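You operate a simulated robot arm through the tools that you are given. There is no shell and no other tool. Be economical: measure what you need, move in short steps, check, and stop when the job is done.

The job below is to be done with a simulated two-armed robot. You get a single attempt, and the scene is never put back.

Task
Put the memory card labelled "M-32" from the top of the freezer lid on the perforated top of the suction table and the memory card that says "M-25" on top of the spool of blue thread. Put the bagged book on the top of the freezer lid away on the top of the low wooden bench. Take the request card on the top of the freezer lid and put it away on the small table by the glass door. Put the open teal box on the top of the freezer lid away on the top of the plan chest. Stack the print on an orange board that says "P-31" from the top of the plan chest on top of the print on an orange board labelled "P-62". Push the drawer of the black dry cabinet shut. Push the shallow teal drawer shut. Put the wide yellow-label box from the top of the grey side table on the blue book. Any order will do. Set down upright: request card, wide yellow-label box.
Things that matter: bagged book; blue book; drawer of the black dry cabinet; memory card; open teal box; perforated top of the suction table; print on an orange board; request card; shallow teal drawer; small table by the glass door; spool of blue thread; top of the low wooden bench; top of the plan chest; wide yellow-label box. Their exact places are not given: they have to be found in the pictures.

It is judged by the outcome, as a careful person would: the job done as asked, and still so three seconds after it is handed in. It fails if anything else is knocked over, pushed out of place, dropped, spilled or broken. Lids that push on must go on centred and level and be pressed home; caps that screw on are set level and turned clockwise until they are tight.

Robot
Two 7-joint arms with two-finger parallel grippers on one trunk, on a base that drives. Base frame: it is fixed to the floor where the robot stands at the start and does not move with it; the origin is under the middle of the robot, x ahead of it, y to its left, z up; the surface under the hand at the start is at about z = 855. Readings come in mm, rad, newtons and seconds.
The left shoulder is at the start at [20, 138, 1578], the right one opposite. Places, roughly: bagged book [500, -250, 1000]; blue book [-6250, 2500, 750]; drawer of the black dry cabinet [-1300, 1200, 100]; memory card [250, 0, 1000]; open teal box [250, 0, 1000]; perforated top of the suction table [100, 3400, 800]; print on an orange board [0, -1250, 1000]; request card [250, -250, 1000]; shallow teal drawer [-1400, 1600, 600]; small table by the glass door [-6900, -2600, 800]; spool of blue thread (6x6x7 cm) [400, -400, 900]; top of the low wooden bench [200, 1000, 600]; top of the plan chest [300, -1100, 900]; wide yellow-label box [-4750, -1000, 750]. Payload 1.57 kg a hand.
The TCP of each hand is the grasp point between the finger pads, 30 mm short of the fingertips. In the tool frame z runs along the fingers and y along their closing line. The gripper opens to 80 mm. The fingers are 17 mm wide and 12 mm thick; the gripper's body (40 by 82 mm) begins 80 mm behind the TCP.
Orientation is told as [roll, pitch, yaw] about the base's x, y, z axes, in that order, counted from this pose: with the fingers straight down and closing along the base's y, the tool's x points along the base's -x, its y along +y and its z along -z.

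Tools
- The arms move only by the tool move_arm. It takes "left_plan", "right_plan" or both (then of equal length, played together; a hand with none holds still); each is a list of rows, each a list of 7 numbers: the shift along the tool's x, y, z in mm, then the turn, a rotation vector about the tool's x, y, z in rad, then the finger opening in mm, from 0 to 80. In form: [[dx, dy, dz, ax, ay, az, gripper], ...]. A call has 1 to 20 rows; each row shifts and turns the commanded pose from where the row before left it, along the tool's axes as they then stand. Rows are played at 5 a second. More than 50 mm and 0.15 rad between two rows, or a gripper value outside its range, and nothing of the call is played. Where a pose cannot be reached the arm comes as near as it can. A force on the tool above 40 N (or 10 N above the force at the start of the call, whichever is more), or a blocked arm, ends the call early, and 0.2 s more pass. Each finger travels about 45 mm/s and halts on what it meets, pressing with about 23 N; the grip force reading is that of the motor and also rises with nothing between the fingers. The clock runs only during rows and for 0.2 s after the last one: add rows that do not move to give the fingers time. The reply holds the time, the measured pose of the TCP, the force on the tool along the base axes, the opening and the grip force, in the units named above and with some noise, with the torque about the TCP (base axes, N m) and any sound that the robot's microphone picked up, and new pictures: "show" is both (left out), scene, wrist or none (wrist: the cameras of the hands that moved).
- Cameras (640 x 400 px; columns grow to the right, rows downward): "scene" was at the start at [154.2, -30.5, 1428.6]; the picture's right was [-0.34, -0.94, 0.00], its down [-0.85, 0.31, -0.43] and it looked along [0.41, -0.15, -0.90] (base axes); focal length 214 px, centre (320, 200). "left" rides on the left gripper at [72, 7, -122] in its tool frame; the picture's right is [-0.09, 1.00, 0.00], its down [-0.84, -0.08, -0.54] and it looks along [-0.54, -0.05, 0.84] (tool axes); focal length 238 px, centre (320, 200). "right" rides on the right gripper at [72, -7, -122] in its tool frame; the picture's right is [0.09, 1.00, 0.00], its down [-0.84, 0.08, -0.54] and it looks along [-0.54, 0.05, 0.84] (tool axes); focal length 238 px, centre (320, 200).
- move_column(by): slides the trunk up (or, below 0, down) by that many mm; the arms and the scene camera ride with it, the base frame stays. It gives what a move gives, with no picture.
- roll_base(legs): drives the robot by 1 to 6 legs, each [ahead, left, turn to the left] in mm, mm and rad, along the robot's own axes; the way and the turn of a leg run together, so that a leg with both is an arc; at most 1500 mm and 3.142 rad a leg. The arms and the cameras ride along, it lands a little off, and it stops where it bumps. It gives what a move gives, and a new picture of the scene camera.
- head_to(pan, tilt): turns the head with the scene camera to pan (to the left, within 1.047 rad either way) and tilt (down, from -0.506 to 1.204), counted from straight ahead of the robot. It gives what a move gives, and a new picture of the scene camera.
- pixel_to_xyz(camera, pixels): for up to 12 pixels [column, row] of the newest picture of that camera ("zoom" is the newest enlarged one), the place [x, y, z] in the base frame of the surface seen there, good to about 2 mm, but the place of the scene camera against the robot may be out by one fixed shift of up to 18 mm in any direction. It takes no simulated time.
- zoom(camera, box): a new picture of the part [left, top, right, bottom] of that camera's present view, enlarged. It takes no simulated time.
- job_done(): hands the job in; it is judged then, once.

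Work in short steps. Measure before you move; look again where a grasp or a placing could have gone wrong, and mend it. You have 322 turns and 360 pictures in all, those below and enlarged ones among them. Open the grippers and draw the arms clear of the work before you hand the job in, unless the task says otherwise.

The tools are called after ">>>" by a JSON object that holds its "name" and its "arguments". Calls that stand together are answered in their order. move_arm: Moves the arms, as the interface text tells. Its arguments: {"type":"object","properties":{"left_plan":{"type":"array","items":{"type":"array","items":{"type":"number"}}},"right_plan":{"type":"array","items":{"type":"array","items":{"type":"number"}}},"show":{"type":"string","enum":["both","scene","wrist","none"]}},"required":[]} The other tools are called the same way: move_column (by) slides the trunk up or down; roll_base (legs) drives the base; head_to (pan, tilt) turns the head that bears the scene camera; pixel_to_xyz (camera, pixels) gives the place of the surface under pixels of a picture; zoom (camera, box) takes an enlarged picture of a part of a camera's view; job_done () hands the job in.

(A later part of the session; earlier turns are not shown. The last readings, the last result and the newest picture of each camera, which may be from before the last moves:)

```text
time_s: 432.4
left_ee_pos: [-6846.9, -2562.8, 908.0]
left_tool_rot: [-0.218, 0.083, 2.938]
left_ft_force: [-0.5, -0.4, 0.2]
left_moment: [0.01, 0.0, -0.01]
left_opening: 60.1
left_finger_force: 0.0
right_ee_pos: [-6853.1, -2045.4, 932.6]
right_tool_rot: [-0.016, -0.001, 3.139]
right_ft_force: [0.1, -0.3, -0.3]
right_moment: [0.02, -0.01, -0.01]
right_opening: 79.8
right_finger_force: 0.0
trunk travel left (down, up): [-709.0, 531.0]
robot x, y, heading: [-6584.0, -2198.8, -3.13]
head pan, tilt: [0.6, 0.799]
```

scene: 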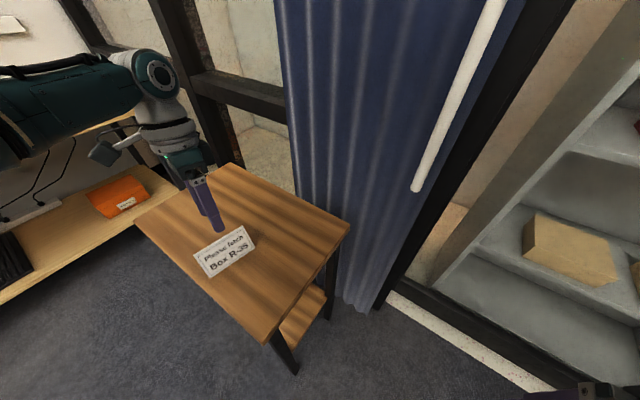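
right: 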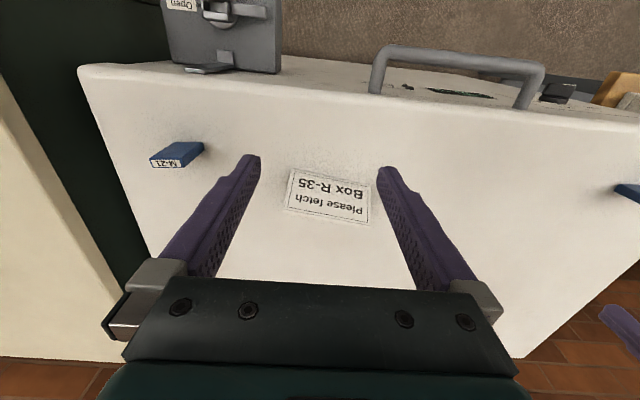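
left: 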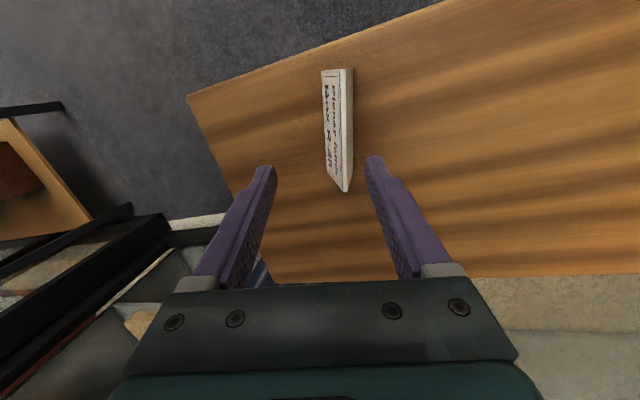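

The request card stands on the small table. Raise, back off 850, turn right to face +y and look for the grey side table.

>>> {"name": "move_column", "arguments": {"by": 150}}

>>> {"name": "roll_base", "arguments": {"legs": [[-850, 0, 0], [0, 0, -1.57], [600, 0, 0]]}}

>>> {"name": "head_to", "arguments": {"pan": -0.9, "tilt": 0.5}}

```text
time_s: 434.1
left_ee_pos: [-6846.2, -2561.9, 1058.1]
left_tool_rot: [-0.22, 0.082, 2.937]
left_ft_force: [0.8, 0.1, 0.0]
left_moment: [0.01, -0.02, 0.02]
left_opening: 59.8
left_finger_force: 0.1
right_ee_pos: [-6853.5, -2045.6, 1084.2]
right_tool_rot: [-0.014, 0.001, 3.14]
right_ft_force: [0.8, 0.6, 0.1]
right_moment: [0.03, -0.01, 0.0]
right_opening: 79.9
right_finger_force: 0.1
trunk travel left (down, up): [-859.0, 381.0]
robot x, y, heading: [-6584.9, -2198.3, -3.134]
head pan, tilt: [0.6, 0.799]
```

```text
time_s: 445.4
left_ee_pos: [-6097.3, -1330.3, 1057.0]
left_tool_rot: [-0.218, 0.081, 1.357]
left_ft_force: [-0.8, -0.3, -0.3]
left_moment: [0.05, 0.02, -0.03]
left_opening: 59.8
left_finger_force: 0.1
right_ee_pos: [-5579.8, -1327.4, 1082.9]
right_tool_rot: [-0.014, 0.0, 1.558]
right_ft_force: [0.1, 0.2, 0.1]
right_moment: [0.0, 0.02, -0.02]
right_opening: 79.9
right_finger_force: 0.1
trunk travel left (down, up): [-859.0, 381.0]
robot x, y, heading: [-5737.5, -1594.6, 1.569]
head pan, tilt: [0.6, 0.799]
```

scene: 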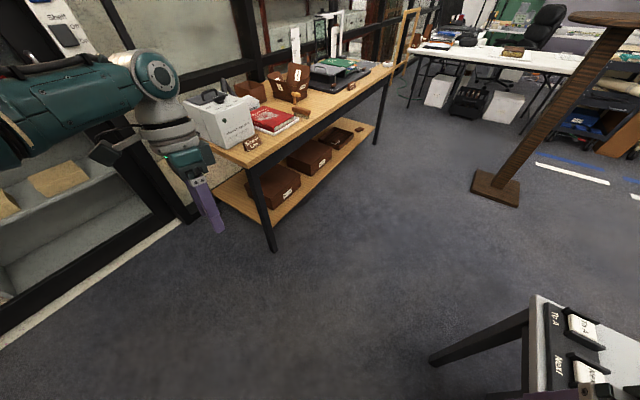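

```text
time_s: 447.0
left_ee_pos: [-6097.4, -1330.7, 1057.6]
left_tool_rot: [-0.216, 0.081, 1.356]
left_ft_force: [0.1, -0.2, -0.2]
left_moment: [-0.02, -0.01, 0.0]
left_opening: 60.2
left_finger_force: 0.0
right_ee_pos: [-5581.2, -1328.5, 1082.1]
right_tool_rot: [-0.013, 0.001, 1.559]
right_ft_force: [0.7, 0.1, 0.9]
right_moment: [0.0, 0.02, -0.01]
right_opening: 79.9
right_finger_force: 0.1
trunk travel left (down, up): [-859.0, 381.0]
robot x, y, heading: [-5734.0, -1594.8, 1.565]
head pan, tilt: [-0.901, 0.499]
```

scene: 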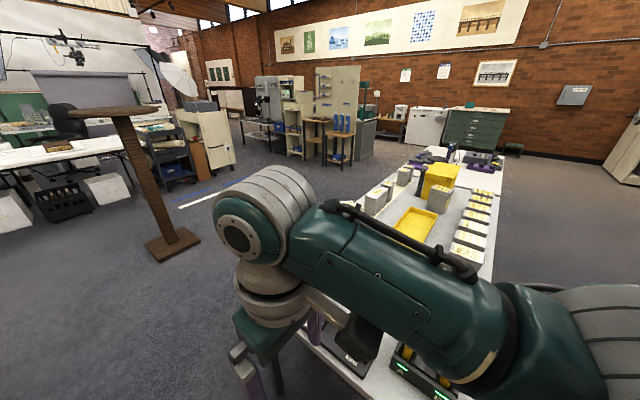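

Zoom in on the side table.

>>> {"name": "zoom", "arguments": {"camera": "scene", "box": [340, 130, 520, 270]}}

>>> {"name": "pixel_to_xyz", "arguments": {"camera": "scene", "pixels": [[375, 203], [388, 192], [405, 177], [438, 200], [415, 225], [440, 180], [475, 215], [490, 240], [505, 165], [430, 150], [350, 340], [420, 350]]}}

```text
2.86 times, centred on (430, 200) of scene
```

zoom: 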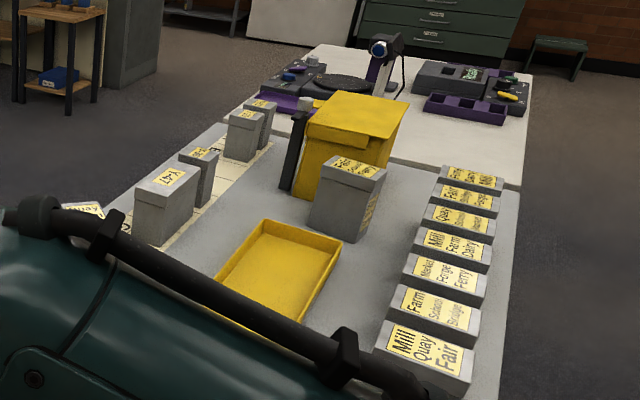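

```text
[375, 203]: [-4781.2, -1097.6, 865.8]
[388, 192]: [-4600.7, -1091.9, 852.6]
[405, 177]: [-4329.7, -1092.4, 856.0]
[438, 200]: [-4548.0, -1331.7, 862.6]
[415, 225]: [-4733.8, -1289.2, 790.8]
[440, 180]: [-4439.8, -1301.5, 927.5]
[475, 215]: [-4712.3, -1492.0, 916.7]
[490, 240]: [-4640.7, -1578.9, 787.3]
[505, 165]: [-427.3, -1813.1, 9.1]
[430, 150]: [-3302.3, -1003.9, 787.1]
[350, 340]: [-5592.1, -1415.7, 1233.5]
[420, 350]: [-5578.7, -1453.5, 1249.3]
```

The wide yellow-label box is the grey one at (−4781,−1098). Drive around the table's west end to its north side.

>>> {"name": "roll_base", "arguments": {"legs": [[0, 150, 0], [1300, 0, 0], [0, 0, -1.57], [1080, 0, 0], [0, 0, -1.57]]}}

>>> {"name": "head_to", "arguments": {"pan": 0.0, "tilt": 0.8}}

```text
time_s: 467.2
left_ee_pos: [-4449.6, -565.7, 1057.4]
left_tool_rot: [-0.218, 0.082, -1.77]
left_ft_force: [-0.5, 0.0, 0.8]
left_moment: [0.0, 0.01, -0.01]
left_opening: 60.0
left_finger_force: 0.1
right_ee_pos: [-4964.7, -578.0, 1084.0]
right_tool_rot: [-0.013, -0.001, -1.567]
right_ft_force: [-0.3, -0.1, 0.4]
right_moment: [-0.03, -0.03, 0.0]
right_opening: 80.0
right_finger_force: 0.1
trunk travel left (down, up): [-859.0, 381.0]
robot x, y, heading: [-4814.2, -305.6, -1.557]
head pan, tilt: [-0.901, 0.499]
```

scene: 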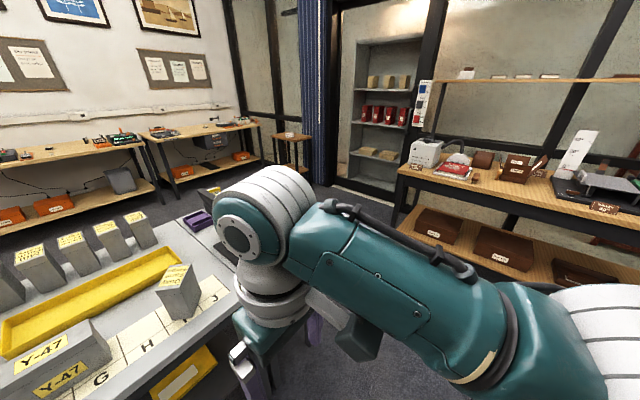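

```text
time_s: 468.4
left_ee_pos: [-4449.4, -566.8, 1057.9]
left_tool_rot: [-0.218, 0.081, -1.77]
left_ft_force: [0.3, 0.6, -0.8]
left_moment: [-0.03, 0.01, -0.01]
left_opening: 59.8
left_finger_force: 0.0
right_ee_pos: [-4965.2, -577.0, 1083.5]
right_tool_rot: [-0.014, 0.0, -1.567]
right_ft_force: [-0.2, 0.1, 0.4]
right_moment: [-0.01, 0.03, -0.03]
right_opening: 79.9
right_finger_force: 0.2
trunk travel left (down, up): [-859.0, 381.0]
robot x, y, heading: [-4813.2, -307.6, -1.555]
head pan, tilt: [0.0, 0.799]
```

scene: 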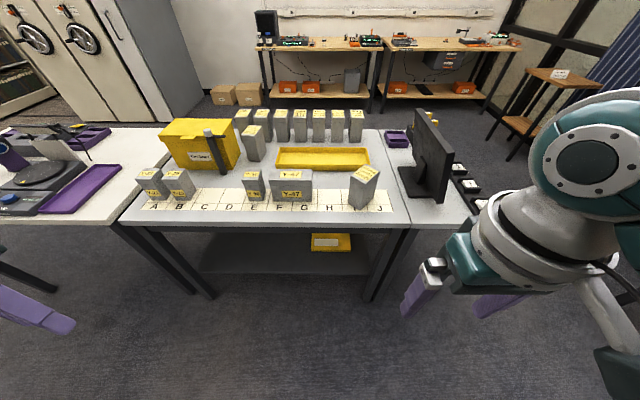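

Y-47 at slots F–G is the wide one. Zoom and measure.

>>> {"name": "zoom", "arguments": {"camera": "scene", "box": [230, 150, 390, 230]}}

>>> {"name": "pixel_to_xyz", "arguments": {"camera": "scene", "pixels": [[290, 173], [270, 172], [312, 172], [271, 202], [312, 202], [290, 190], [252, 180], [362, 178], [278, 220], [325, 158], [272, 180], [312, 181]]}}

```text
4.00 times, centred on (310, 190) of scene
```

zoom: 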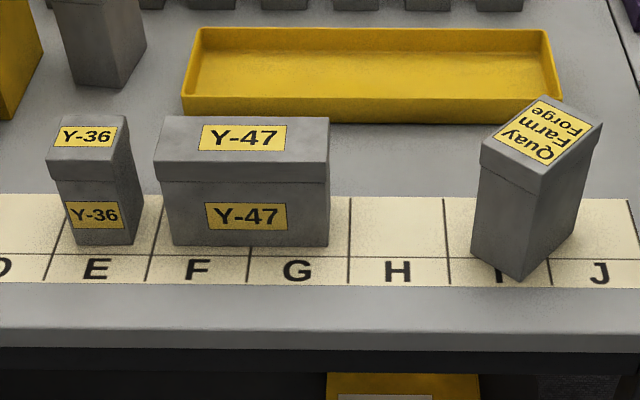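

```text
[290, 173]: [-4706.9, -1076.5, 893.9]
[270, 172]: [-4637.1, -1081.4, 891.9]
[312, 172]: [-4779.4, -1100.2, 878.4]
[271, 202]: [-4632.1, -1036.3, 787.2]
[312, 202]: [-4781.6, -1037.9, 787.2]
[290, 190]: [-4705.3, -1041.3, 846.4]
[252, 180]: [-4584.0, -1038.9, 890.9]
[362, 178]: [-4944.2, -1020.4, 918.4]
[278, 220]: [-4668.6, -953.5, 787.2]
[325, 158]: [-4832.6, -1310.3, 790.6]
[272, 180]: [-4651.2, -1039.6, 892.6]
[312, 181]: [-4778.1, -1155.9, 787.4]
```

Y-47: x −4635…−4780, y ≈ −1037…−1105, z 781…887, lidded. I'll face −x at (−4407,−790) and use the left hand closing along y, below the lid.

>>> {"name": "roll_base", "arguments": {"legs": [[0, 0, -1.585], [-400, 0, 0], [0, 485, 0]]}}

>>> {"name": "move_arm", "arguments": {"left_plan": [[0, 0, 0, -0.11, 0, 0, 80], [0, 0, 0, -0.105, 0, 0, 80], [0, 0, 0, 0, -0.08, 0, 80], [0, 0, 0, 0, 0, -0.1, 80], [0, 0, 0, 0, 0, -0.1, 80]], "show": "both"}}

```text
time_s: 477.2
left_ee_pos: [-4667.2, -1153.1, 1058.3]
left_tool_rot: [-0.218, 0.083, 2.948]
left_ft_force: [0.6, 0.6, 0.0]
left_moment: [-0.01, 0.0, -0.01]
left_opening: 59.8
left_finger_force: 0.1
right_ee_pos: [-4679.6, -635.6, 1084.0]
right_tool_rot: [-0.013, 0.0, -3.133]
right_ft_force: [0.1, -0.4, 0.3]
right_moment: [0.01, -0.01, -0.02]
right_opening: 80.0
right_finger_force: 0.0
trunk travel left (down, up): [-859.0, 381.0]
robot x, y, heading: [-4408.8, -788.0, -3.126]
head pan, tilt: [0.0, 0.799]
```

scene: 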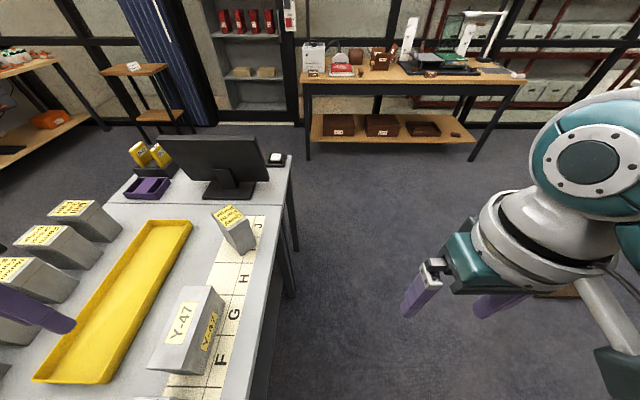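

```text
time_s: 478.4
left_ee_pos: [-4667.4, -1153.6, 1058.2]
left_tool_rot: [-0.002, 0.002, -3.134]
left_ft_force: [-0.4, -0.3, -0.4]
left_moment: [-0.02, 0.0, 0.0]
left_opening: 80.2
left_finger_force: 0.0
right_ee_pos: [-4680.2, -637.5, 1083.3]
right_tool_rot: [-0.013, 0.0, -3.133]
right_ft_force: [0.3, -0.2, 0.1]
right_moment: [-0.01, -0.01, 0.02]
right_opening: 80.3
right_finger_force: 0.1
trunk travel left (down, up): [-859.0, 381.0]
robot x, y, heading: [-4407.7, -787.5, -3.125]
head pan, tilt: [0.0, 0.799]
```

scene: 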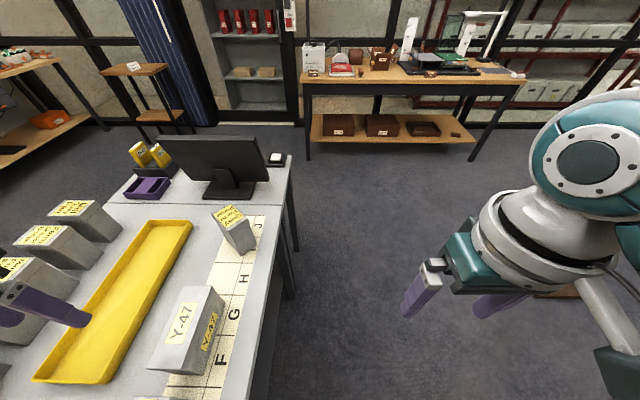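
left: 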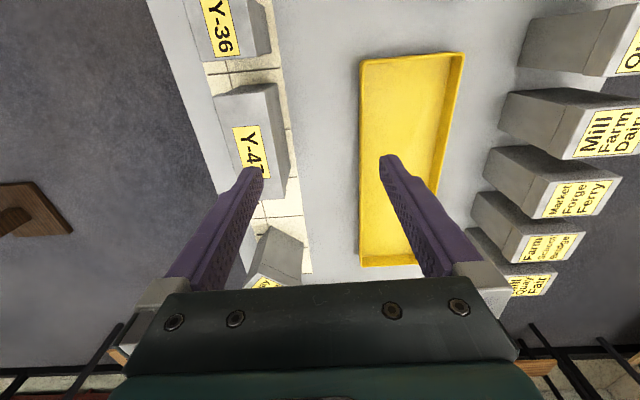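

>>> {"name": "zoom", "arguments": {"camera": "left", "box": [190, 60, 320, 220]}}

>>> {"name": "pixel_to_xyz", "arguments": {"camera": "left", "pixels": [[216, 98], [264, 90], [272, 190], [250, 140], [240, 120], [258, 120], [228, 120], [276, 140], [286, 140], [289, 165]]}}

```text
2.50 times, centred on (255, 140) of left
```

zoom: 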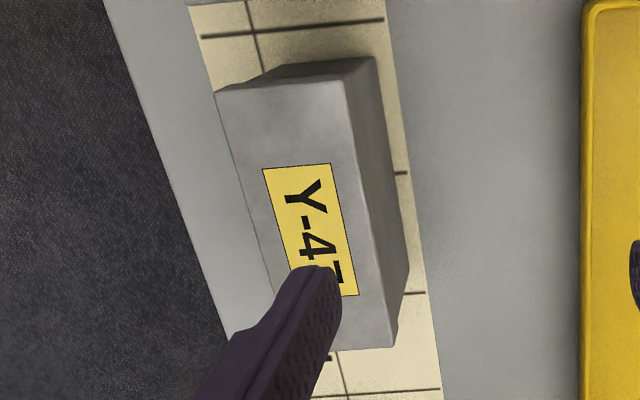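

```text
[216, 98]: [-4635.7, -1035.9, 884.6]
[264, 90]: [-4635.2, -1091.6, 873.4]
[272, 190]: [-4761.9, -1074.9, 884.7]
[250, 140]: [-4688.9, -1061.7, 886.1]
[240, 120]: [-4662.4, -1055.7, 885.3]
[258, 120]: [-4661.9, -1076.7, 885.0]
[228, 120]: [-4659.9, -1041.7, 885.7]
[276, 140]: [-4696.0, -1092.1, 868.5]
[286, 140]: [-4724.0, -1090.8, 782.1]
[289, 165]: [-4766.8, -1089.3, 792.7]
```

Box depth 56 (y −1035…−1091), top 885. Centre the hand at (−4707,−1063) and lower 200 first.

>>> {"name": "move_arm", "arguments": {"left_plan": [[-20, -45, 0, 0, 0, 0, 80], [-20, -45, 0, 0, 0, 0, 80], [0, 0, 0, 0, 0, 0, 80]], "show": "none"}}

>>> {"name": "move_column", "arguments": {"by": -110}}

>>> {"name": "move_arm", "arguments": {"left_plan": [[0, 0, 0, 0, 0, 0, 80]], "show": "wrist"}}

>>> {"name": "pixel_to_xyz", "arguments": {"camera": "left", "pixels": [[300, 110], [345, 110], [318, 140], [290, 110], [350, 110]]}}

```text
time_s: 479.2
left_ee_pos: [-4708.7, -1063.1, 1057.9]
left_tool_rot: [-0.002, 0.004, -3.136]
left_ft_force: [0.6, -0.4, -0.2]
left_moment: [0.0, -0.02, 0.01]
left_opening: 80.0
left_finger_force: 0.1
right_ee_pos: [-4679.4, -636.4, 1083.1]
right_tool_rot: [-0.013, -0.001, -3.133]
right_ft_force: [0.1, -0.3, -0.5]
right_moment: [0.02, 0.0, 0.0]
right_opening: 79.8
right_finger_force: 0.0
trunk travel left (down, up): [-859.0, 381.0]
robot x, y, heading: [-4409.3, -791.0, -3.127]
head pan, tilt: [0.0, 0.799]
```

```text
time_s: 480.6
left_ee_pos: [-4707.6, -1062.4, 948.2]
left_tool_rot: [-0.002, 0.005, -3.136]
left_ft_force: [-0.1, 0.5, -0.3]
left_moment: [-0.04, 0.02, 0.02]
left_opening: 80.0
left_finger_force: 0.0
right_ee_pos: [-4679.7, -636.8, 972.9]
right_tool_rot: [-0.015, 0.001, -3.133]
right_ft_force: [0.2, -0.2, 0.0]
right_moment: [-0.02, 0.0, -0.04]
right_opening: 79.9
right_finger_force: 0.1
trunk travel left (down, up): [-749.0, 491.0]
robot x, y, heading: [-4406.4, -783.5, -3.121]
head pan, tilt: [0.0, 0.799]
```

```text
time_s: 481.0
left_ee_pos: [-4707.9, -1063.8, 947.2]
left_tool_rot: [-0.003, 0.002, -3.135]
left_ft_force: [0.2, -0.5, -0.2]
left_moment: [0.02, 0.02, 0.03]
left_opening: 80.1
left_finger_force: 0.1
right_ee_pos: [-4680.4, -635.9, 972.6]
right_tool_rot: [-0.014, 0.0, -3.134]
right_ft_force: [0.0, -0.4, 0.4]
right_moment: [-0.03, 0.03, -0.02]
right_opening: 80.1
right_finger_force: 0.1
trunk travel left (down, up): [-749.0, 491.0]
robot x, y, heading: [-4407.2, -787.5, -3.126]
head pan, tilt: [0.0, 0.799]
```

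left: 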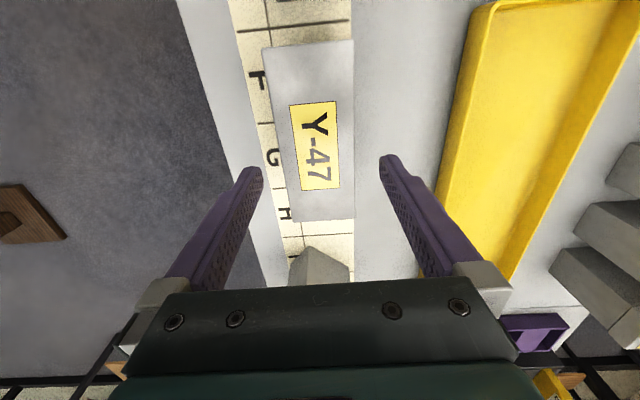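

```text
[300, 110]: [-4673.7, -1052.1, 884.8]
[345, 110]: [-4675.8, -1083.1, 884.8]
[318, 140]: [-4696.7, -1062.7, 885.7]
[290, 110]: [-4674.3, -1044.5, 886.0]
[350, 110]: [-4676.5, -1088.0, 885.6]
```

Well centred. Lower 127 and close.

>>> {"name": "move_column", "arguments": {"by": -127}}

>>> {"name": "move_arm", "arguments": {"left_plan": [[0, 0, 0, 0, 0, 0, 65], [0, 0, 0, 0, 0, 0, 55], [0, 0, 0, 0, 0, 0, 45], [0, 0, 0, 0, 0, 0, 45], [0, 0, 0, 0, 0, 0, 45], [0, 0, 0, 0, 0, 0, 45]], "show": "wrist"}}

```text
time_s: 482.6
left_ee_pos: [-4707.4, -1063.4, 820.3]
left_tool_rot: [-0.003, 0.004, -3.137]
left_ft_force: [-0.1, 1.3, 0.1]
left_moment: [-0.02, -0.01, -0.01]
left_opening: 80.3
left_finger_force: 0.1
right_ee_pos: [-4679.9, -636.5, 846.2]
right_tool_rot: [-0.013, -0.001, -3.133]
right_ft_force: [0.8, 0.2, 0.5]
right_moment: [0.0, -0.02, 0.04]
right_opening: 79.8
right_finger_force: 0.0
trunk travel left (down, up): [-622.0, 618.0]
robot x, y, heading: [-4406.1, -786.5, -3.123]
head pan, tilt: [0.0, 0.799]
```

```text
time_s: 484.0
left_ee_pos: [-4706.8, -1062.4, 819.4]
left_tool_rot: [-0.003, 0.004, -3.136]
left_ft_force: [0.2, 2.9, 1.0]
left_moment: [-0.08, 0.06, -0.02]
left_opening: 61.7
left_finger_force: 23.6
right_ee_pos: [-4679.9, -636.5, 846.2]
right_tool_rot: [-0.014, 0.0, -3.134]
right_ft_force: [-1.0, 0.3, 0.0]
right_moment: [-0.02, 0.0, 0.03]
right_opening: 80.0
right_finger_force: 0.1
trunk travel left (down, up): [-622.0, 618.0]
robot x, y, heading: [-4409.6, -785.1, -3.123]
head pan, tilt: [0.0, 0.799]
```

left: 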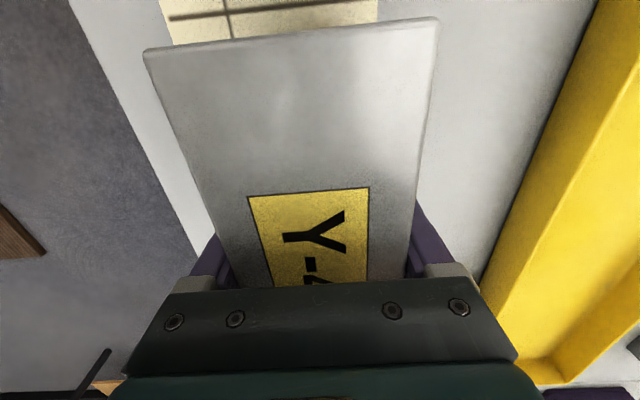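

Gripped at 61.7 mm. Lift 60 and check weight.

>>> {"name": "move_column", "arguments": {"by": 60}}

>>> {"name": "move_arm", "arguments": {"left_plan": [[0, 0, 0, 0, 0, 0, 45], [0, 0, 0, 0, 0, 0, 45]], "show": "both"}}

```text
time_s: 485.0
left_ee_pos: [-4706.3, -1063.5, 881.2]
left_tool_rot: [-0.003, 0.002, -3.136]
left_ft_force: [0.5, 0.5, -4.5]
left_moment: [-0.01, -0.01, 0.0]
left_opening: 62.0
left_finger_force: 23.3
right_ee_pos: [-4678.4, -637.5, 905.7]
right_tool_rot: [-0.013, 0.001, -3.131]
right_ft_force: [0.0, 0.2, 0.0]
right_moment: [-0.01, 0.01, 0.0]
right_opening: 79.8
right_finger_force: 0.1
trunk travel left (down, up): [-682.0, 558.0]
robot x, y, heading: [-4410.7, -789.5, -3.127]
head pan, tilt: [0.0, 0.799]
```

```text
time_s: 485.6
left_ee_pos: [-4706.0, -1062.5, 880.2]
left_tool_rot: [-0.003, 0.003, -3.138]
left_ft_force: [-0.3, 0.7, -4.7]
left_moment: [0.05, 0.01, -0.02]
left_opening: 61.7
left_finger_force: 23.1
right_ee_pos: [-4679.6, -635.7, 906.5]
right_tool_rot: [-0.015, -0.002, -3.132]
right_ft_force: [-0.3, 0.5, -0.3]
right_moment: [0.02, -0.01, -0.07]
right_opening: 80.0
right_finger_force: 0.0
trunk travel left (down, up): [-682.0, 558.0]
robot x, y, heading: [-4409.4, -788.6, -3.126]
head pan, tilt: [0.0, 0.799]
```

scene: 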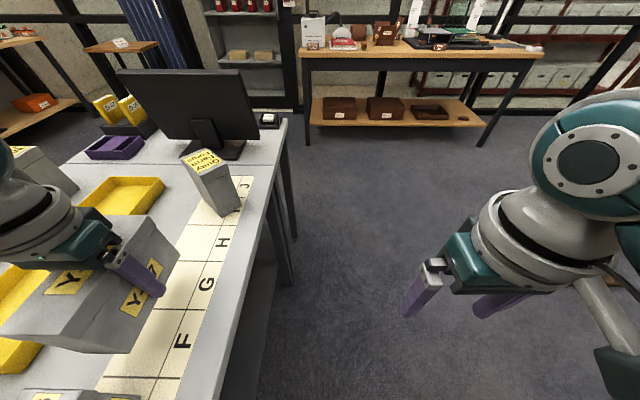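
left: 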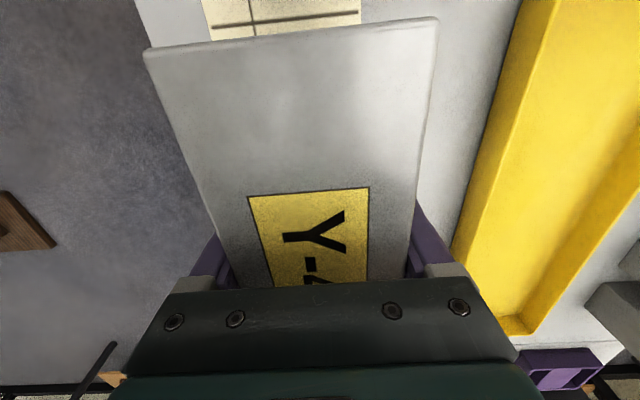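

Held securely (4.6 N). Raise 150, strafe right 650 away from the table, then look toward the blue book area.

>>> {"name": "move_column", "arguments": {"by": 150}}

>>> {"name": "roll_base", "arguments": {"legs": [[0, -650, 0]]}}

>>> {"name": "head_to", "arguments": {"pan": -0.7, "tilt": 0.3}}

```text
time_s: 487.3
left_ee_pos: [-4707.2, -1063.0, 1029.7]
left_tool_rot: [-0.004, 0.003, -3.138]
left_ft_force: [-0.4, -1.0, -4.4]
left_moment: [0.0, 0.02, 0.02]
left_opening: 61.6
left_finger_force: 23.3
right_ee_pos: [-4678.5, -636.5, 1054.9]
right_tool_rot: [-0.014, -0.001, -3.132]
right_ft_force: [-1.0, 0.6, -0.3]
right_moment: [0.01, 0.01, 0.0]
right_opening: 79.9
right_finger_force: 0.1
trunk travel left (down, up): [-832.0, 408.0]
robot x, y, heading: [-4407.7, -787.5, -3.126]
head pan, tilt: [0.0, 0.799]
```

```text
time_s: 490.9
left_ee_pos: [-4716.8, -410.5, 1029.8]
left_tool_rot: [-0.003, 0.004, 3.14]
left_ft_force: [0.3, -0.2, -4.6]
left_moment: [0.03, -0.01, 0.0]
left_opening: 61.9
left_finger_force: 23.0
right_ee_pos: [-4686.7, 16.4, 1055.2]
right_tool_rot: [-0.013, 0.001, -3.141]
right_ft_force: [-0.1, 0.0, 0.5]
right_moment: [0.0, 0.01, -0.02]
right_opening: 79.9
right_finger_force: 0.1
trunk travel left (down, up): [-832.0, 408.0]
robot x, y, heading: [-4415.0, -135.6, -3.133]
head pan, tilt: [0.0, 0.799]
```

scene: 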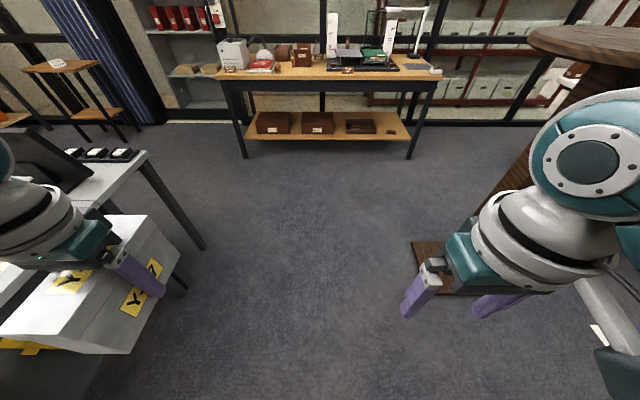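

```text
time_s: 492.0
left_ee_pos: [-4716.0, -410.2, 1030.0]
left_tool_rot: [-0.003, 0.003, 3.141]
left_ft_force: [0.3, -0.1, -4.0]
left_moment: [-0.01, 0.0, -0.03]
left_opening: 61.9
left_finger_force: 22.9
right_ee_pos: [-4685.5, 17.4, 1055.7]
right_tool_rot: [-0.014, 0.0, -3.142]
right_ft_force: [0.4, -0.7, -0.5]
right_moment: [0.03, 0.02, -0.01]
right_opening: 80.0
right_finger_force: 0.0
trunk travel left (down, up): [-832.0, 408.0]
robot x, y, heading: [-4418.1, -134.4, -3.136]
head pan, tilt: [-0.7, 0.3]
```

scene: 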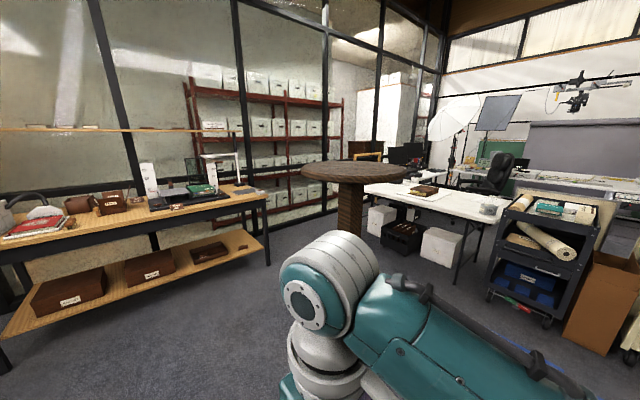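

>>> {"name": "zoom", "arguments": {"camera": "scene", "box": [350, 140, 530, 260]}}

>>> {"name": "pixel_to_xyz", "arguments": {"camera": "scene", "pixels": [[425, 190], [400, 195], [480, 205], [455, 250], [365, 190], [350, 165], [305, 170], [405, 172], [420, 180], [500, 215], [455, 200], [380, 240]]}}

```text
3.33 times, centred on (440, 200) of scene
```

zoom: 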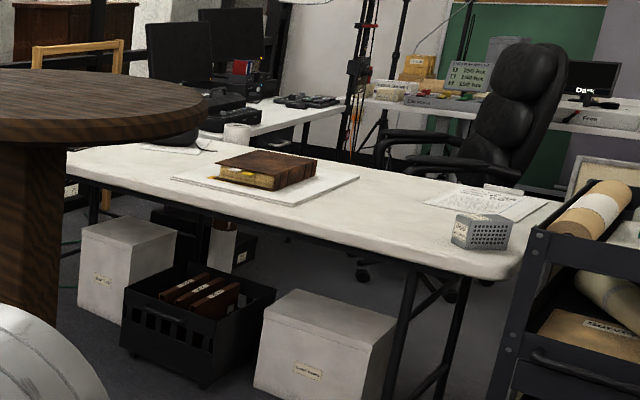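

```text
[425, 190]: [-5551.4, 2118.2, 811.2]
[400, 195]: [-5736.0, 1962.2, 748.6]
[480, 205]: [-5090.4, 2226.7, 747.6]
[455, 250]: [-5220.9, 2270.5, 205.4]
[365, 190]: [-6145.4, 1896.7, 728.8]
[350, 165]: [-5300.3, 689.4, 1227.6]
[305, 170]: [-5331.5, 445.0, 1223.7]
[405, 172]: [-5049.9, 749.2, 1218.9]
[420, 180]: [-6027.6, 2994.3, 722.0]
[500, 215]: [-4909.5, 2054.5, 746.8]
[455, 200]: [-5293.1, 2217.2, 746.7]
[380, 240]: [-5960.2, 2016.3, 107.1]
```

Head to about (−5970, 900) facing +y to see the desks.

>>> {"name": "roll_base", "arguments": {"legs": [[1500, 0, 0], [0, 0, -1.57], [1000, 0, 0]]}}

>>> {"name": "head_to", "arguments": {"pan": 0.0, "tilt": 0.45}}

```text
time_s: 508.1
left_ee_pos: [-6196.4, 1154.3, 1029.7]
left_tool_rot: [-0.003, 0.004, 1.567]
left_ft_force: [-0.2, -0.3, -5.4]
left_moment: [0.02, -0.01, 0.02]
left_opening: 61.8
left_finger_force: 22.7
right_ee_pos: [-5771.1, 1123.1, 1055.9]
right_tool_rot: [-0.014, 0.001, 1.569]
right_ft_force: [-1.1, -0.5, 0.5]
right_moment: [-0.02, -0.05, -0.02]
right_opening: 79.9
right_finger_force: 0.1
trunk travel left (down, up): [-832.0, 408.0]
robot x, y, heading: [-5921.6, 854.7, 1.578]
head pan, tilt: [-0.7, 0.3]
```

scene: 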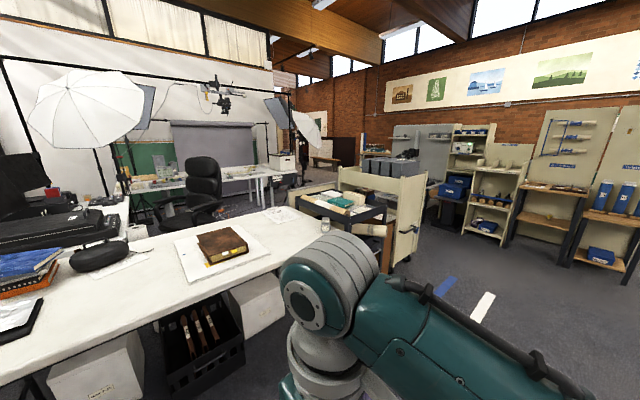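

```text
time_s: 509.1
left_ee_pos: [-6197.9, 1153.6, 1030.3]
left_tool_rot: [-0.004, 0.003, 1.567]
left_ft_force: [0.5, 0.6, -4.7]
left_moment: [0.01, 0.03, -0.01]
left_opening: 62.0
left_finger_force: 22.6
right_ee_pos: [-5770.8, 1121.4, 1056.2]
right_tool_rot: [-0.013, 0.0, 1.569]
right_ft_force: [-0.6, 0.2, 0.4]
right_moment: [-0.02, -0.02, 0.02]
right_opening: 80.2
right_finger_force: 0.1
trunk travel left (down, up): [-832.0, 408.0]
robot x, y, heading: [-5920.3, 852.1, 1.579]
head pan, tilt: [0.0, 0.45]
```

scene: 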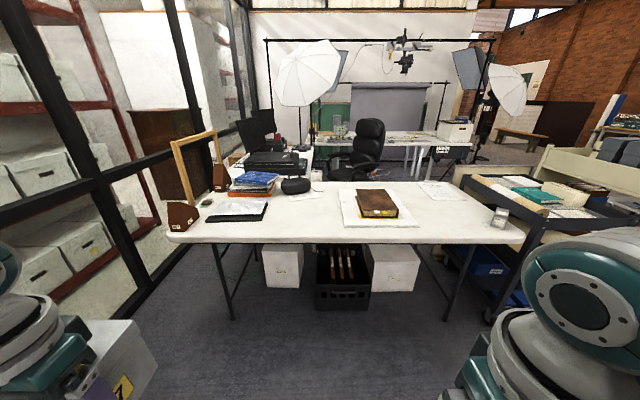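

The blue book lies on a stack at (253,180). Zoom and measure.

>>> {"name": "zoom", "arguments": {"camera": "scene", "box": [160, 140, 330, 260]}}

>>> {"name": "pixel_to_xyz", "arguments": {"camera": "scene", "pixels": [[253, 178], [240, 182], [268, 182], [258, 190], [250, 172], [295, 185], [235, 212], [180, 215], [200, 236], [245, 236], [275, 210], [272, 160]]}}

```text
3.33 times, centred on (245, 200) of scene
```

zoom: 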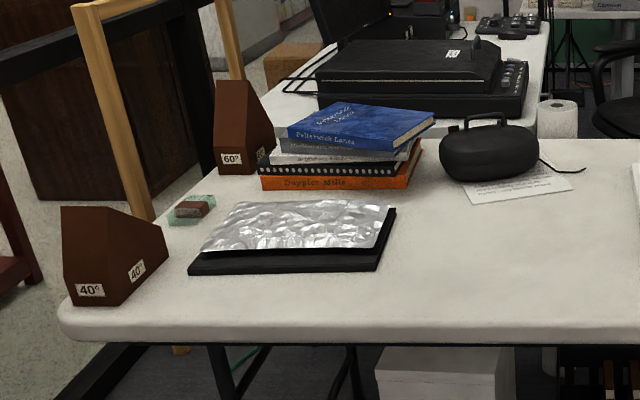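

```text
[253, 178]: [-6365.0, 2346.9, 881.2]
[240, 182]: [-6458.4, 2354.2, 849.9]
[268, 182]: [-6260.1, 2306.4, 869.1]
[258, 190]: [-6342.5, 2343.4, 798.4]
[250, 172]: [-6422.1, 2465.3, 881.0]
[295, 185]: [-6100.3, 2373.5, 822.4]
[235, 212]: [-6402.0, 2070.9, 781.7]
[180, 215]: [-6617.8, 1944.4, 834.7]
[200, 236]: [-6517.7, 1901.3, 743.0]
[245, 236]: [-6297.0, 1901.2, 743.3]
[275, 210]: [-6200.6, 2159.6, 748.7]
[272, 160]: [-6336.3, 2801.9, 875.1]
```

The stack with the blue book is ~495 mm behind the desk edge, so I'll use sideways reach: heading 0 with the left side toward the desk. Turn and back up, then look.

>>> {"name": "roll_base", "arguments": {"legs": [[0, 0, -1.575], [-470, 0, 0]]}}

>>> {"name": "head_to", "arguments": {"pan": 1.04, "tilt": 0.6}}

```text
time_s: 515.8
left_ee_pos: [-6088.8, 1123.6, 1030.2]
left_tool_rot: [-0.003, 0.004, -0.005]
left_ft_force: [-0.5, -0.2, -4.8]
left_moment: [0.0, -0.01, -0.02]
left_opening: 62.0
left_finger_force: 22.9
right_ee_pos: [-6121.7, 697.7, 1055.5]
right_tool_rot: [-0.015, -0.001, -0.004]
right_ft_force: [0.1, -0.9, -0.2]
right_moment: [0.01, 0.01, 0.03]
right_opening: 80.0
right_finger_force: 0.1
trunk travel left (down, up): [-832.0, 408.0]
robot x, y, heading: [-6394.1, 852.6, 0.005]
head pan, tilt: [0.0, 0.45]
```

scene: 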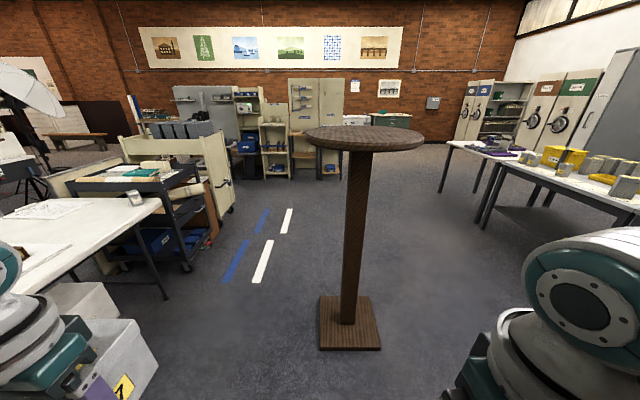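

```text
time_s: 517.1
left_ee_pos: [-6090.1, 1124.1, 1030.8]
left_tool_rot: [-0.003, 0.003, -0.005]
left_ft_force: [-0.1, -0.2, -4.6]
left_moment: [-0.02, -0.02, 0.01]
left_opening: 61.9
left_finger_force: 22.4
right_ee_pos: [-6121.8, 698.3, 1055.5]
right_tool_rot: [-0.014, -0.001, -0.003]
right_ft_force: [-0.1, 0.2, 0.3]
right_moment: [-0.02, 0.03, -0.01]
right_opening: 80.1
right_finger_force: 0.1
trunk travel left (down, up): [-832.0, 408.0]
robot x, y, heading: [-6390.8, 848.3, 0.006]
head pan, tilt: [1.04, 0.6]
```

scene: 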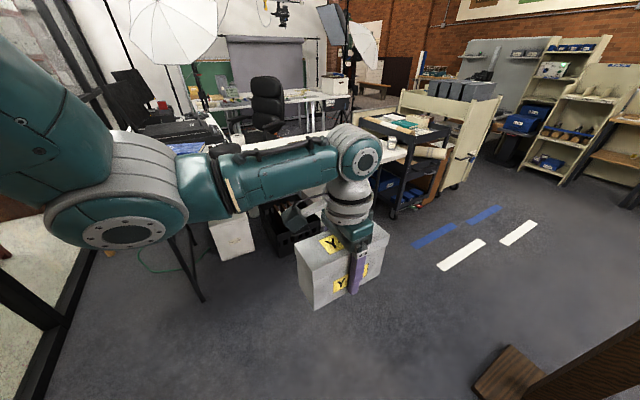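

Strafe left 890 toward the desk.

>>> {"name": "roll_base", "arguments": {"legs": [[0, 890, 0]]}}

>>> {"name": "move_arm", "arguments": {"left_plan": [[0, 0, 0, 0, 0, 0, 45]], "show": "wrist"}}

```text
time_s: 521.7
left_ee_pos: [-6087.1, 2006.9, 1029.6]
left_tool_rot: [-0.004, 0.003, -0.017]
left_ft_force: [0.1, 0.6, -4.9]
left_moment: [-0.03, 0.01, 0.0]
left_opening: 61.9
left_finger_force: 22.7
right_ee_pos: [-6122.8, 1580.3, 1055.6]
right_tool_rot: [-0.014, 0.001, -0.012]
right_ft_force: [-0.6, -0.4, -0.1]
right_moment: [-0.02, -0.01, 0.01]
right_opening: 79.9
right_finger_force: 0.1
trunk travel left (down, up): [-832.0, 408.0]
robot x, y, heading: [-6393.5, 1737.7, -0.007]
head pan, tilt: [1.04, 0.6]
```

scene: 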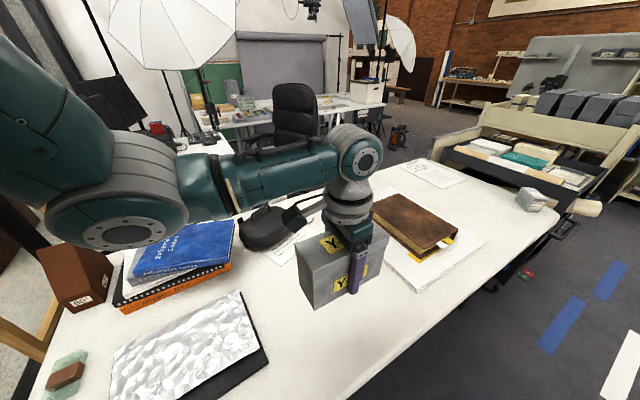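

```text
time_s: 522.1
left_ee_pos: [-6088.1, 2006.9, 1029.6]
left_tool_rot: [-0.003, 0.005, -0.016]
left_ft_force: [0.8, -0.1, -4.3]
left_moment: [0.02, -0.03, 0.01]
left_opening: 61.8
left_finger_force: 22.7
right_ee_pos: [-6123.6, 1580.9, 1055.7]
right_tool_rot: [-0.014, 0.0, -0.013]
right_ft_force: [-0.4, -0.3, -0.1]
right_moment: [0.0, 0.01, -0.03]
right_opening: 80.2
right_finger_force: 0.0
trunk travel left (down, up): [-832.0, 408.0]
robot x, y, heading: [-6388.4, 1736.4, -0.001]
head pan, tilt: [1.04, 0.6]
```

left: 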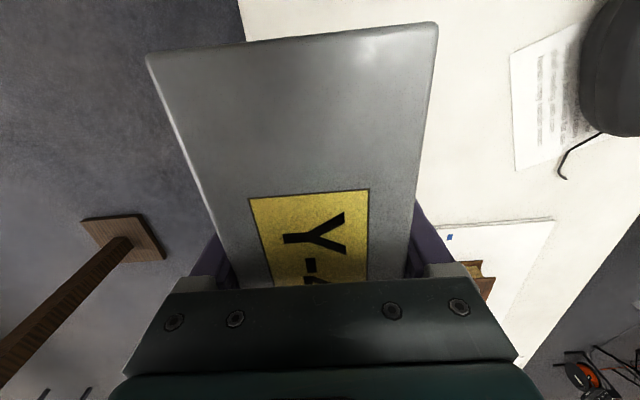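

Good vantage. Measure the blue book's corners.

>>> {"name": "pixel_to_xyz", "arguments": {"camera": "scene", "pixels": [[135, 275], [232, 258], [228, 222], [185, 245], [160, 240], [145, 245], [235, 235], [200, 260], [90, 280], [118, 300], [245, 250]]}}

>>> {"name": "zoom", "arguments": {"camera": "scene", "box": [60, 190, 300, 340]}}

```text
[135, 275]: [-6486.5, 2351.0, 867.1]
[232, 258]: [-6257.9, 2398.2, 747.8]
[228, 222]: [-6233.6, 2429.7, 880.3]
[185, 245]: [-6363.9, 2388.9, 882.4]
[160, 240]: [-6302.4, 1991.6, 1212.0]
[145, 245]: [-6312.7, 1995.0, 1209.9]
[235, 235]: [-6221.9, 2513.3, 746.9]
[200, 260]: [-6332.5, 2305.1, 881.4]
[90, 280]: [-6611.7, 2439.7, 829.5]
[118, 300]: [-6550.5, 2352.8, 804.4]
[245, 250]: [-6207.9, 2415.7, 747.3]
```

```text
2.67 times, centred on (180, 265) of scene
```

zoom: 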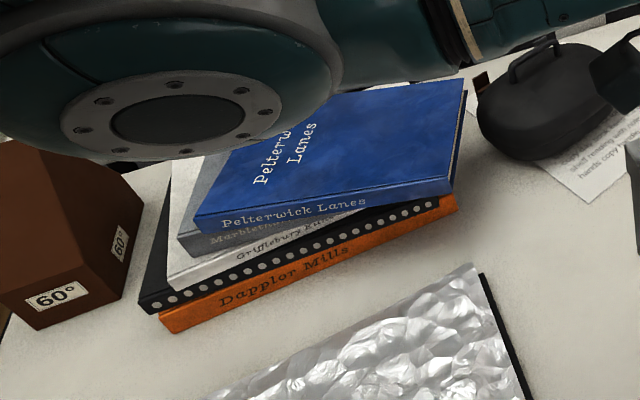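

Blue book centre ≈(−6350,2372), top ≈876, yaw ≈ −0.2. Strafe left 35, then swing the hand back/left in steps at this height.

>>> {"name": "roll_base", "arguments": {"legs": [[0, 35, 0]]}}

>>> {"name": "move_arm", "arguments": {"left_plan": [[30, 30, 0, 0, 0, 0, 45], [30, 30, 0, 0, 0, 0, 45], [30, 30, 0, 0, 0, 0, 45], [30, 30, 0, 0, 0, 0, 45], [30, 30, 0, 0, 0, 0, 45]], "show": "both"}}

```text
time_s: 523.0
left_ee_pos: [-6087.3, 2041.3, 1030.3]
left_tool_rot: [-0.003, 0.004, -0.015]
left_ft_force: [-0.1, -0.8, -4.9]
left_moment: [0.02, 0.01, -0.02]
left_opening: 61.9
left_finger_force: 22.9
right_ee_pos: [-6122.9, 1615.4, 1056.9]
right_tool_rot: [-0.014, 0.001, -0.012]
right_ft_force: [-0.7, 0.4, -0.8]
right_moment: [-0.02, -0.01, 0.02]
right_opening: 80.2
right_finger_force: 0.0
trunk travel left (down, up): [-832.0, 408.0]
robot x, y, heading: [-6392.5, 1770.3, -0.003]
head pan, tilt: [1.04, 0.6]
```

scene: 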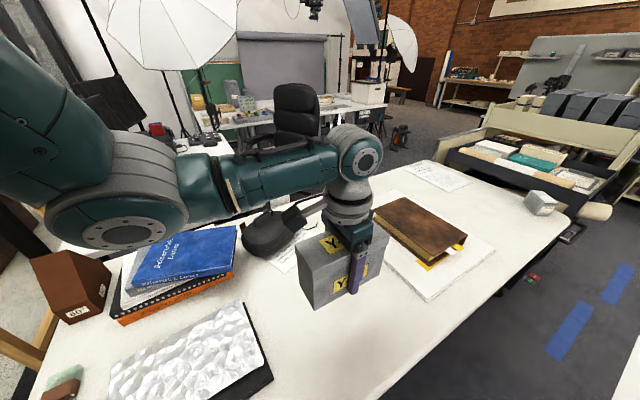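

```text
time_s: 524.2
left_ee_pos: [-6236.4, 2193.6, 1031.2]
left_tool_rot: [-0.003, 0.003, -0.017]
left_ft_force: [-0.5, 0.1, -5.1]
left_moment: [0.01, 0.03, -0.03]
left_opening: 61.9
left_finger_force: 22.8
right_ee_pos: [-6122.4, 1616.8, 1055.9]
right_tool_rot: [-0.013, -0.001, -0.013]
right_ft_force: [0.0, 0.0, 0.3]
right_moment: [0.06, 0.0, 0.02]
right_opening: 80.0
right_finger_force: 0.0
trunk travel left (down, up): [-832.0, 408.0]
robot x, y, heading: [-6390.4, 1774.3, -0.005]
head pan, tilt: [1.04, 0.6]
```

scene: 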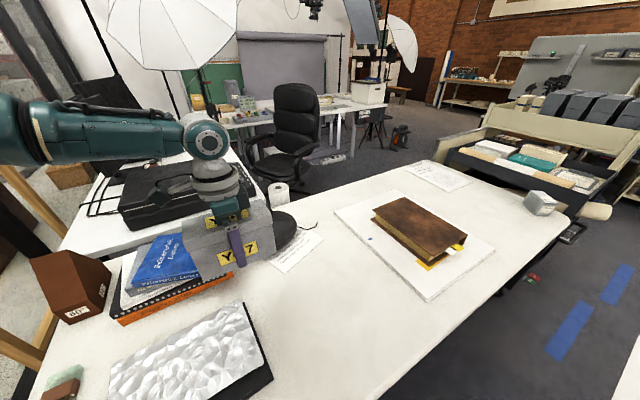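
left: 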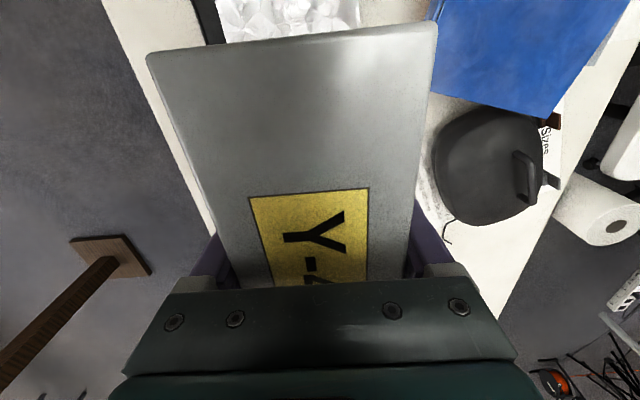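

Measure the blue book from the wrist camera.

>>> {"name": "pixel_to_xyz", "arguments": {"camera": "left", "pixels": [[545, 110], [440, 85], [500, 60], [445, 20], [610, 15], [560, 60], [520, 10]]}}

>>> {"name": "move_arm", "arguments": {"left_plan": [[25, 40, 0, 0, 0, 0, 45], [25, 40, 0, 0, 0, 0, 45], [25, 30, 0, 0, 0, 0, 45]], "show": "none"}}

```text
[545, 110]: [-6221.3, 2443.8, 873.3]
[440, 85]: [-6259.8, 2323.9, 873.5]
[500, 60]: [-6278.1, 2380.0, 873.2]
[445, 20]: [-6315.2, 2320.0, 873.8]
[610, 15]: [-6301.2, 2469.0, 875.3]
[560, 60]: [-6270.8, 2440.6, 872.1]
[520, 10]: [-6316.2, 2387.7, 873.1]
```

```text
time_s: 525.0
left_ee_pos: [-6308.5, 2306.1, 1029.7]
left_tool_rot: [-0.004, 0.004, -0.016]
left_ft_force: [0.5, -0.9, -4.4]
left_moment: [0.0, 0.02, -0.01]
left_opening: 61.8
left_finger_force: 23.4
right_ee_pos: [-6123.1, 1616.0, 1056.2]
right_tool_rot: [-0.014, 0.0, -0.013]
right_ft_force: [0.1, -0.5, -0.5]
right_moment: [0.03, 0.0, -0.01]
right_opening: 79.9
right_finger_force: 0.0
trunk travel left (down, up): [-832.0, 408.0]
robot x, y, heading: [-6389.7, 1771.1, -0.009]
head pan, tilt: [1.04, 0.6]
```

Reached; continue to (−6353,2388) with yaw −0.2.

>>> {"name": "move_arm", "arguments": {"left_plan": [[22, 28, 0, 0, 0, 0.06, 45], [20, 28, 0, 0, 0, 0.06, 45], [0, 26, 0, 0, 0, 0.06, 45], [0, 0, 0, 0, 0, 0, 45]], "show": "both"}}

```text
time_s: 526.0
left_ee_pos: [-6347.1, 2371.4, 1032.3]
left_tool_rot: [-0.002, 0.003, -0.196]
left_ft_force: [-0.3, 0.8, -4.0]
left_moment: [0.02, -0.02, -0.01]
left_opening: 61.8
left_finger_force: 22.6
left hand out of reach, approached as far as the arm can: row 3
right_ee_pos: [-6123.0, 1614.4, 1055.5]
right_tool_rot: [-0.013, 0.0, -0.013]
right_ft_force: [-0.8, 0.9, 0.5]
right_moment: [0.05, 0.01, -0.02]
right_opening: 80.0
right_finger_force: 0.0
trunk travel left (down, up): [-832.0, 408.0]
robot x, y, heading: [-6392.4, 1769.1, -0.003]
head pan, tilt: [1.04, 0.6]
```

scene: 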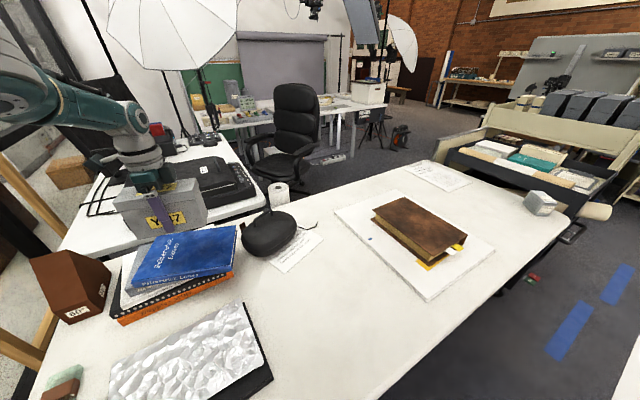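
left: 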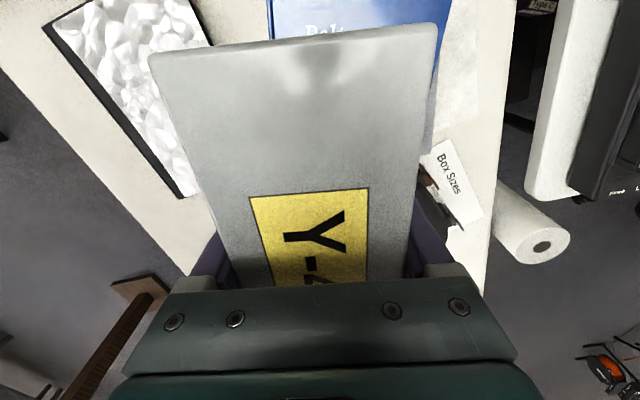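

Position good (box within the book's outline). Lower 110.

>>> {"name": "move_column", "arguments": {"by": -110}}

>>> {"name": "move_arm", "arguments": {"left_plan": [[0, 0, 0, 0, 0, 0, 45]], "show": "both"}}

>>> {"name": "zoom", "arguments": {"camera": "scene", "box": [60, 150, 300, 330]}}

```text
time_s: 527.4
left_ee_pos: [-6346.7, 2371.9, 922.7]
left_tool_rot: [-0.003, 0.004, -0.198]
left_ft_force: [0.0, 0.4, -4.9]
left_moment: [0.02, 0.03, 0.02]
left_opening: 61.4
left_finger_force: 22.9
right_ee_pos: [-6123.2, 1616.1, 946.7]
right_tool_rot: [-0.015, -0.001, -0.013]
right_ft_force: [0.0, 0.6, 0.0]
right_moment: [0.01, 0.02, 0.01]
right_opening: 79.9
right_finger_force: 0.1
trunk travel left (down, up): [-722.0, 518.0]
robot x, y, heading: [-6393.5, 1775.2, -0.005]
head pan, tilt: [1.04, 0.6]
```

```text
time_s: 527.8
left_ee_pos: [-6345.7, 2371.7, 922.2]
left_tool_rot: [-0.003, 0.003, -0.197]
left_ft_force: [0.5, 0.5, -5.0]
left_moment: [0.03, -0.01, 0.0]
left_opening: 61.8
left_finger_force: 22.9
right_ee_pos: [-6122.8, 1616.0, 946.0]
right_tool_rot: [-0.012, 0.001, -0.01]
right_ft_force: [0.4, 0.4, -0.2]
right_moment: [0.0, -0.02, -0.03]
right_opening: 80.0
right_finger_force: 0.1
trunk travel left (down, up): [-722.0, 518.0]
robot x, y, heading: [-6392.6, 1771.9, -0.004]
head pan, tilt: [1.04, 0.6]
```

scene: 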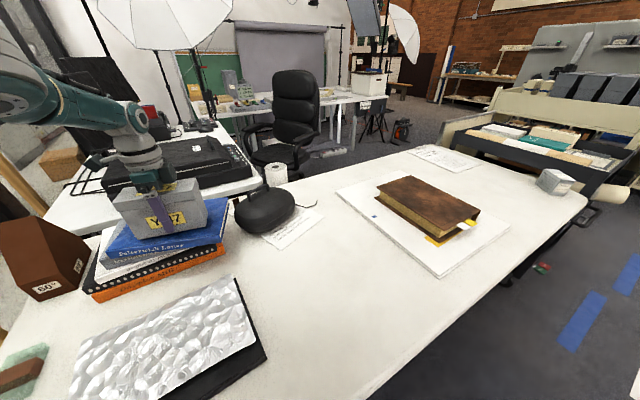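
left: 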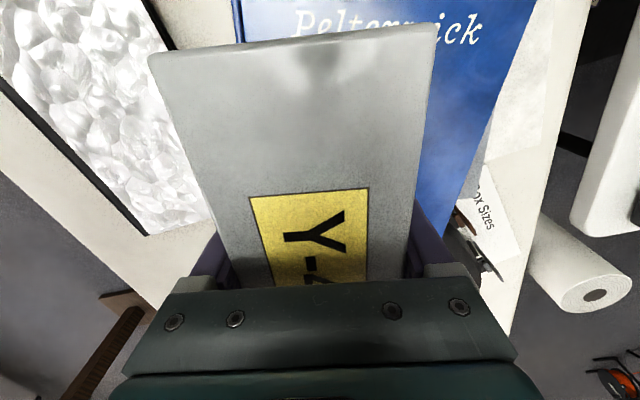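

```text
2.22 times, centred on (180, 240) of scene
```

zoom: 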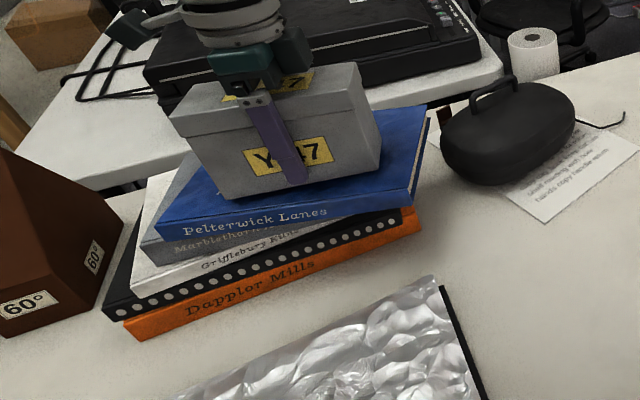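

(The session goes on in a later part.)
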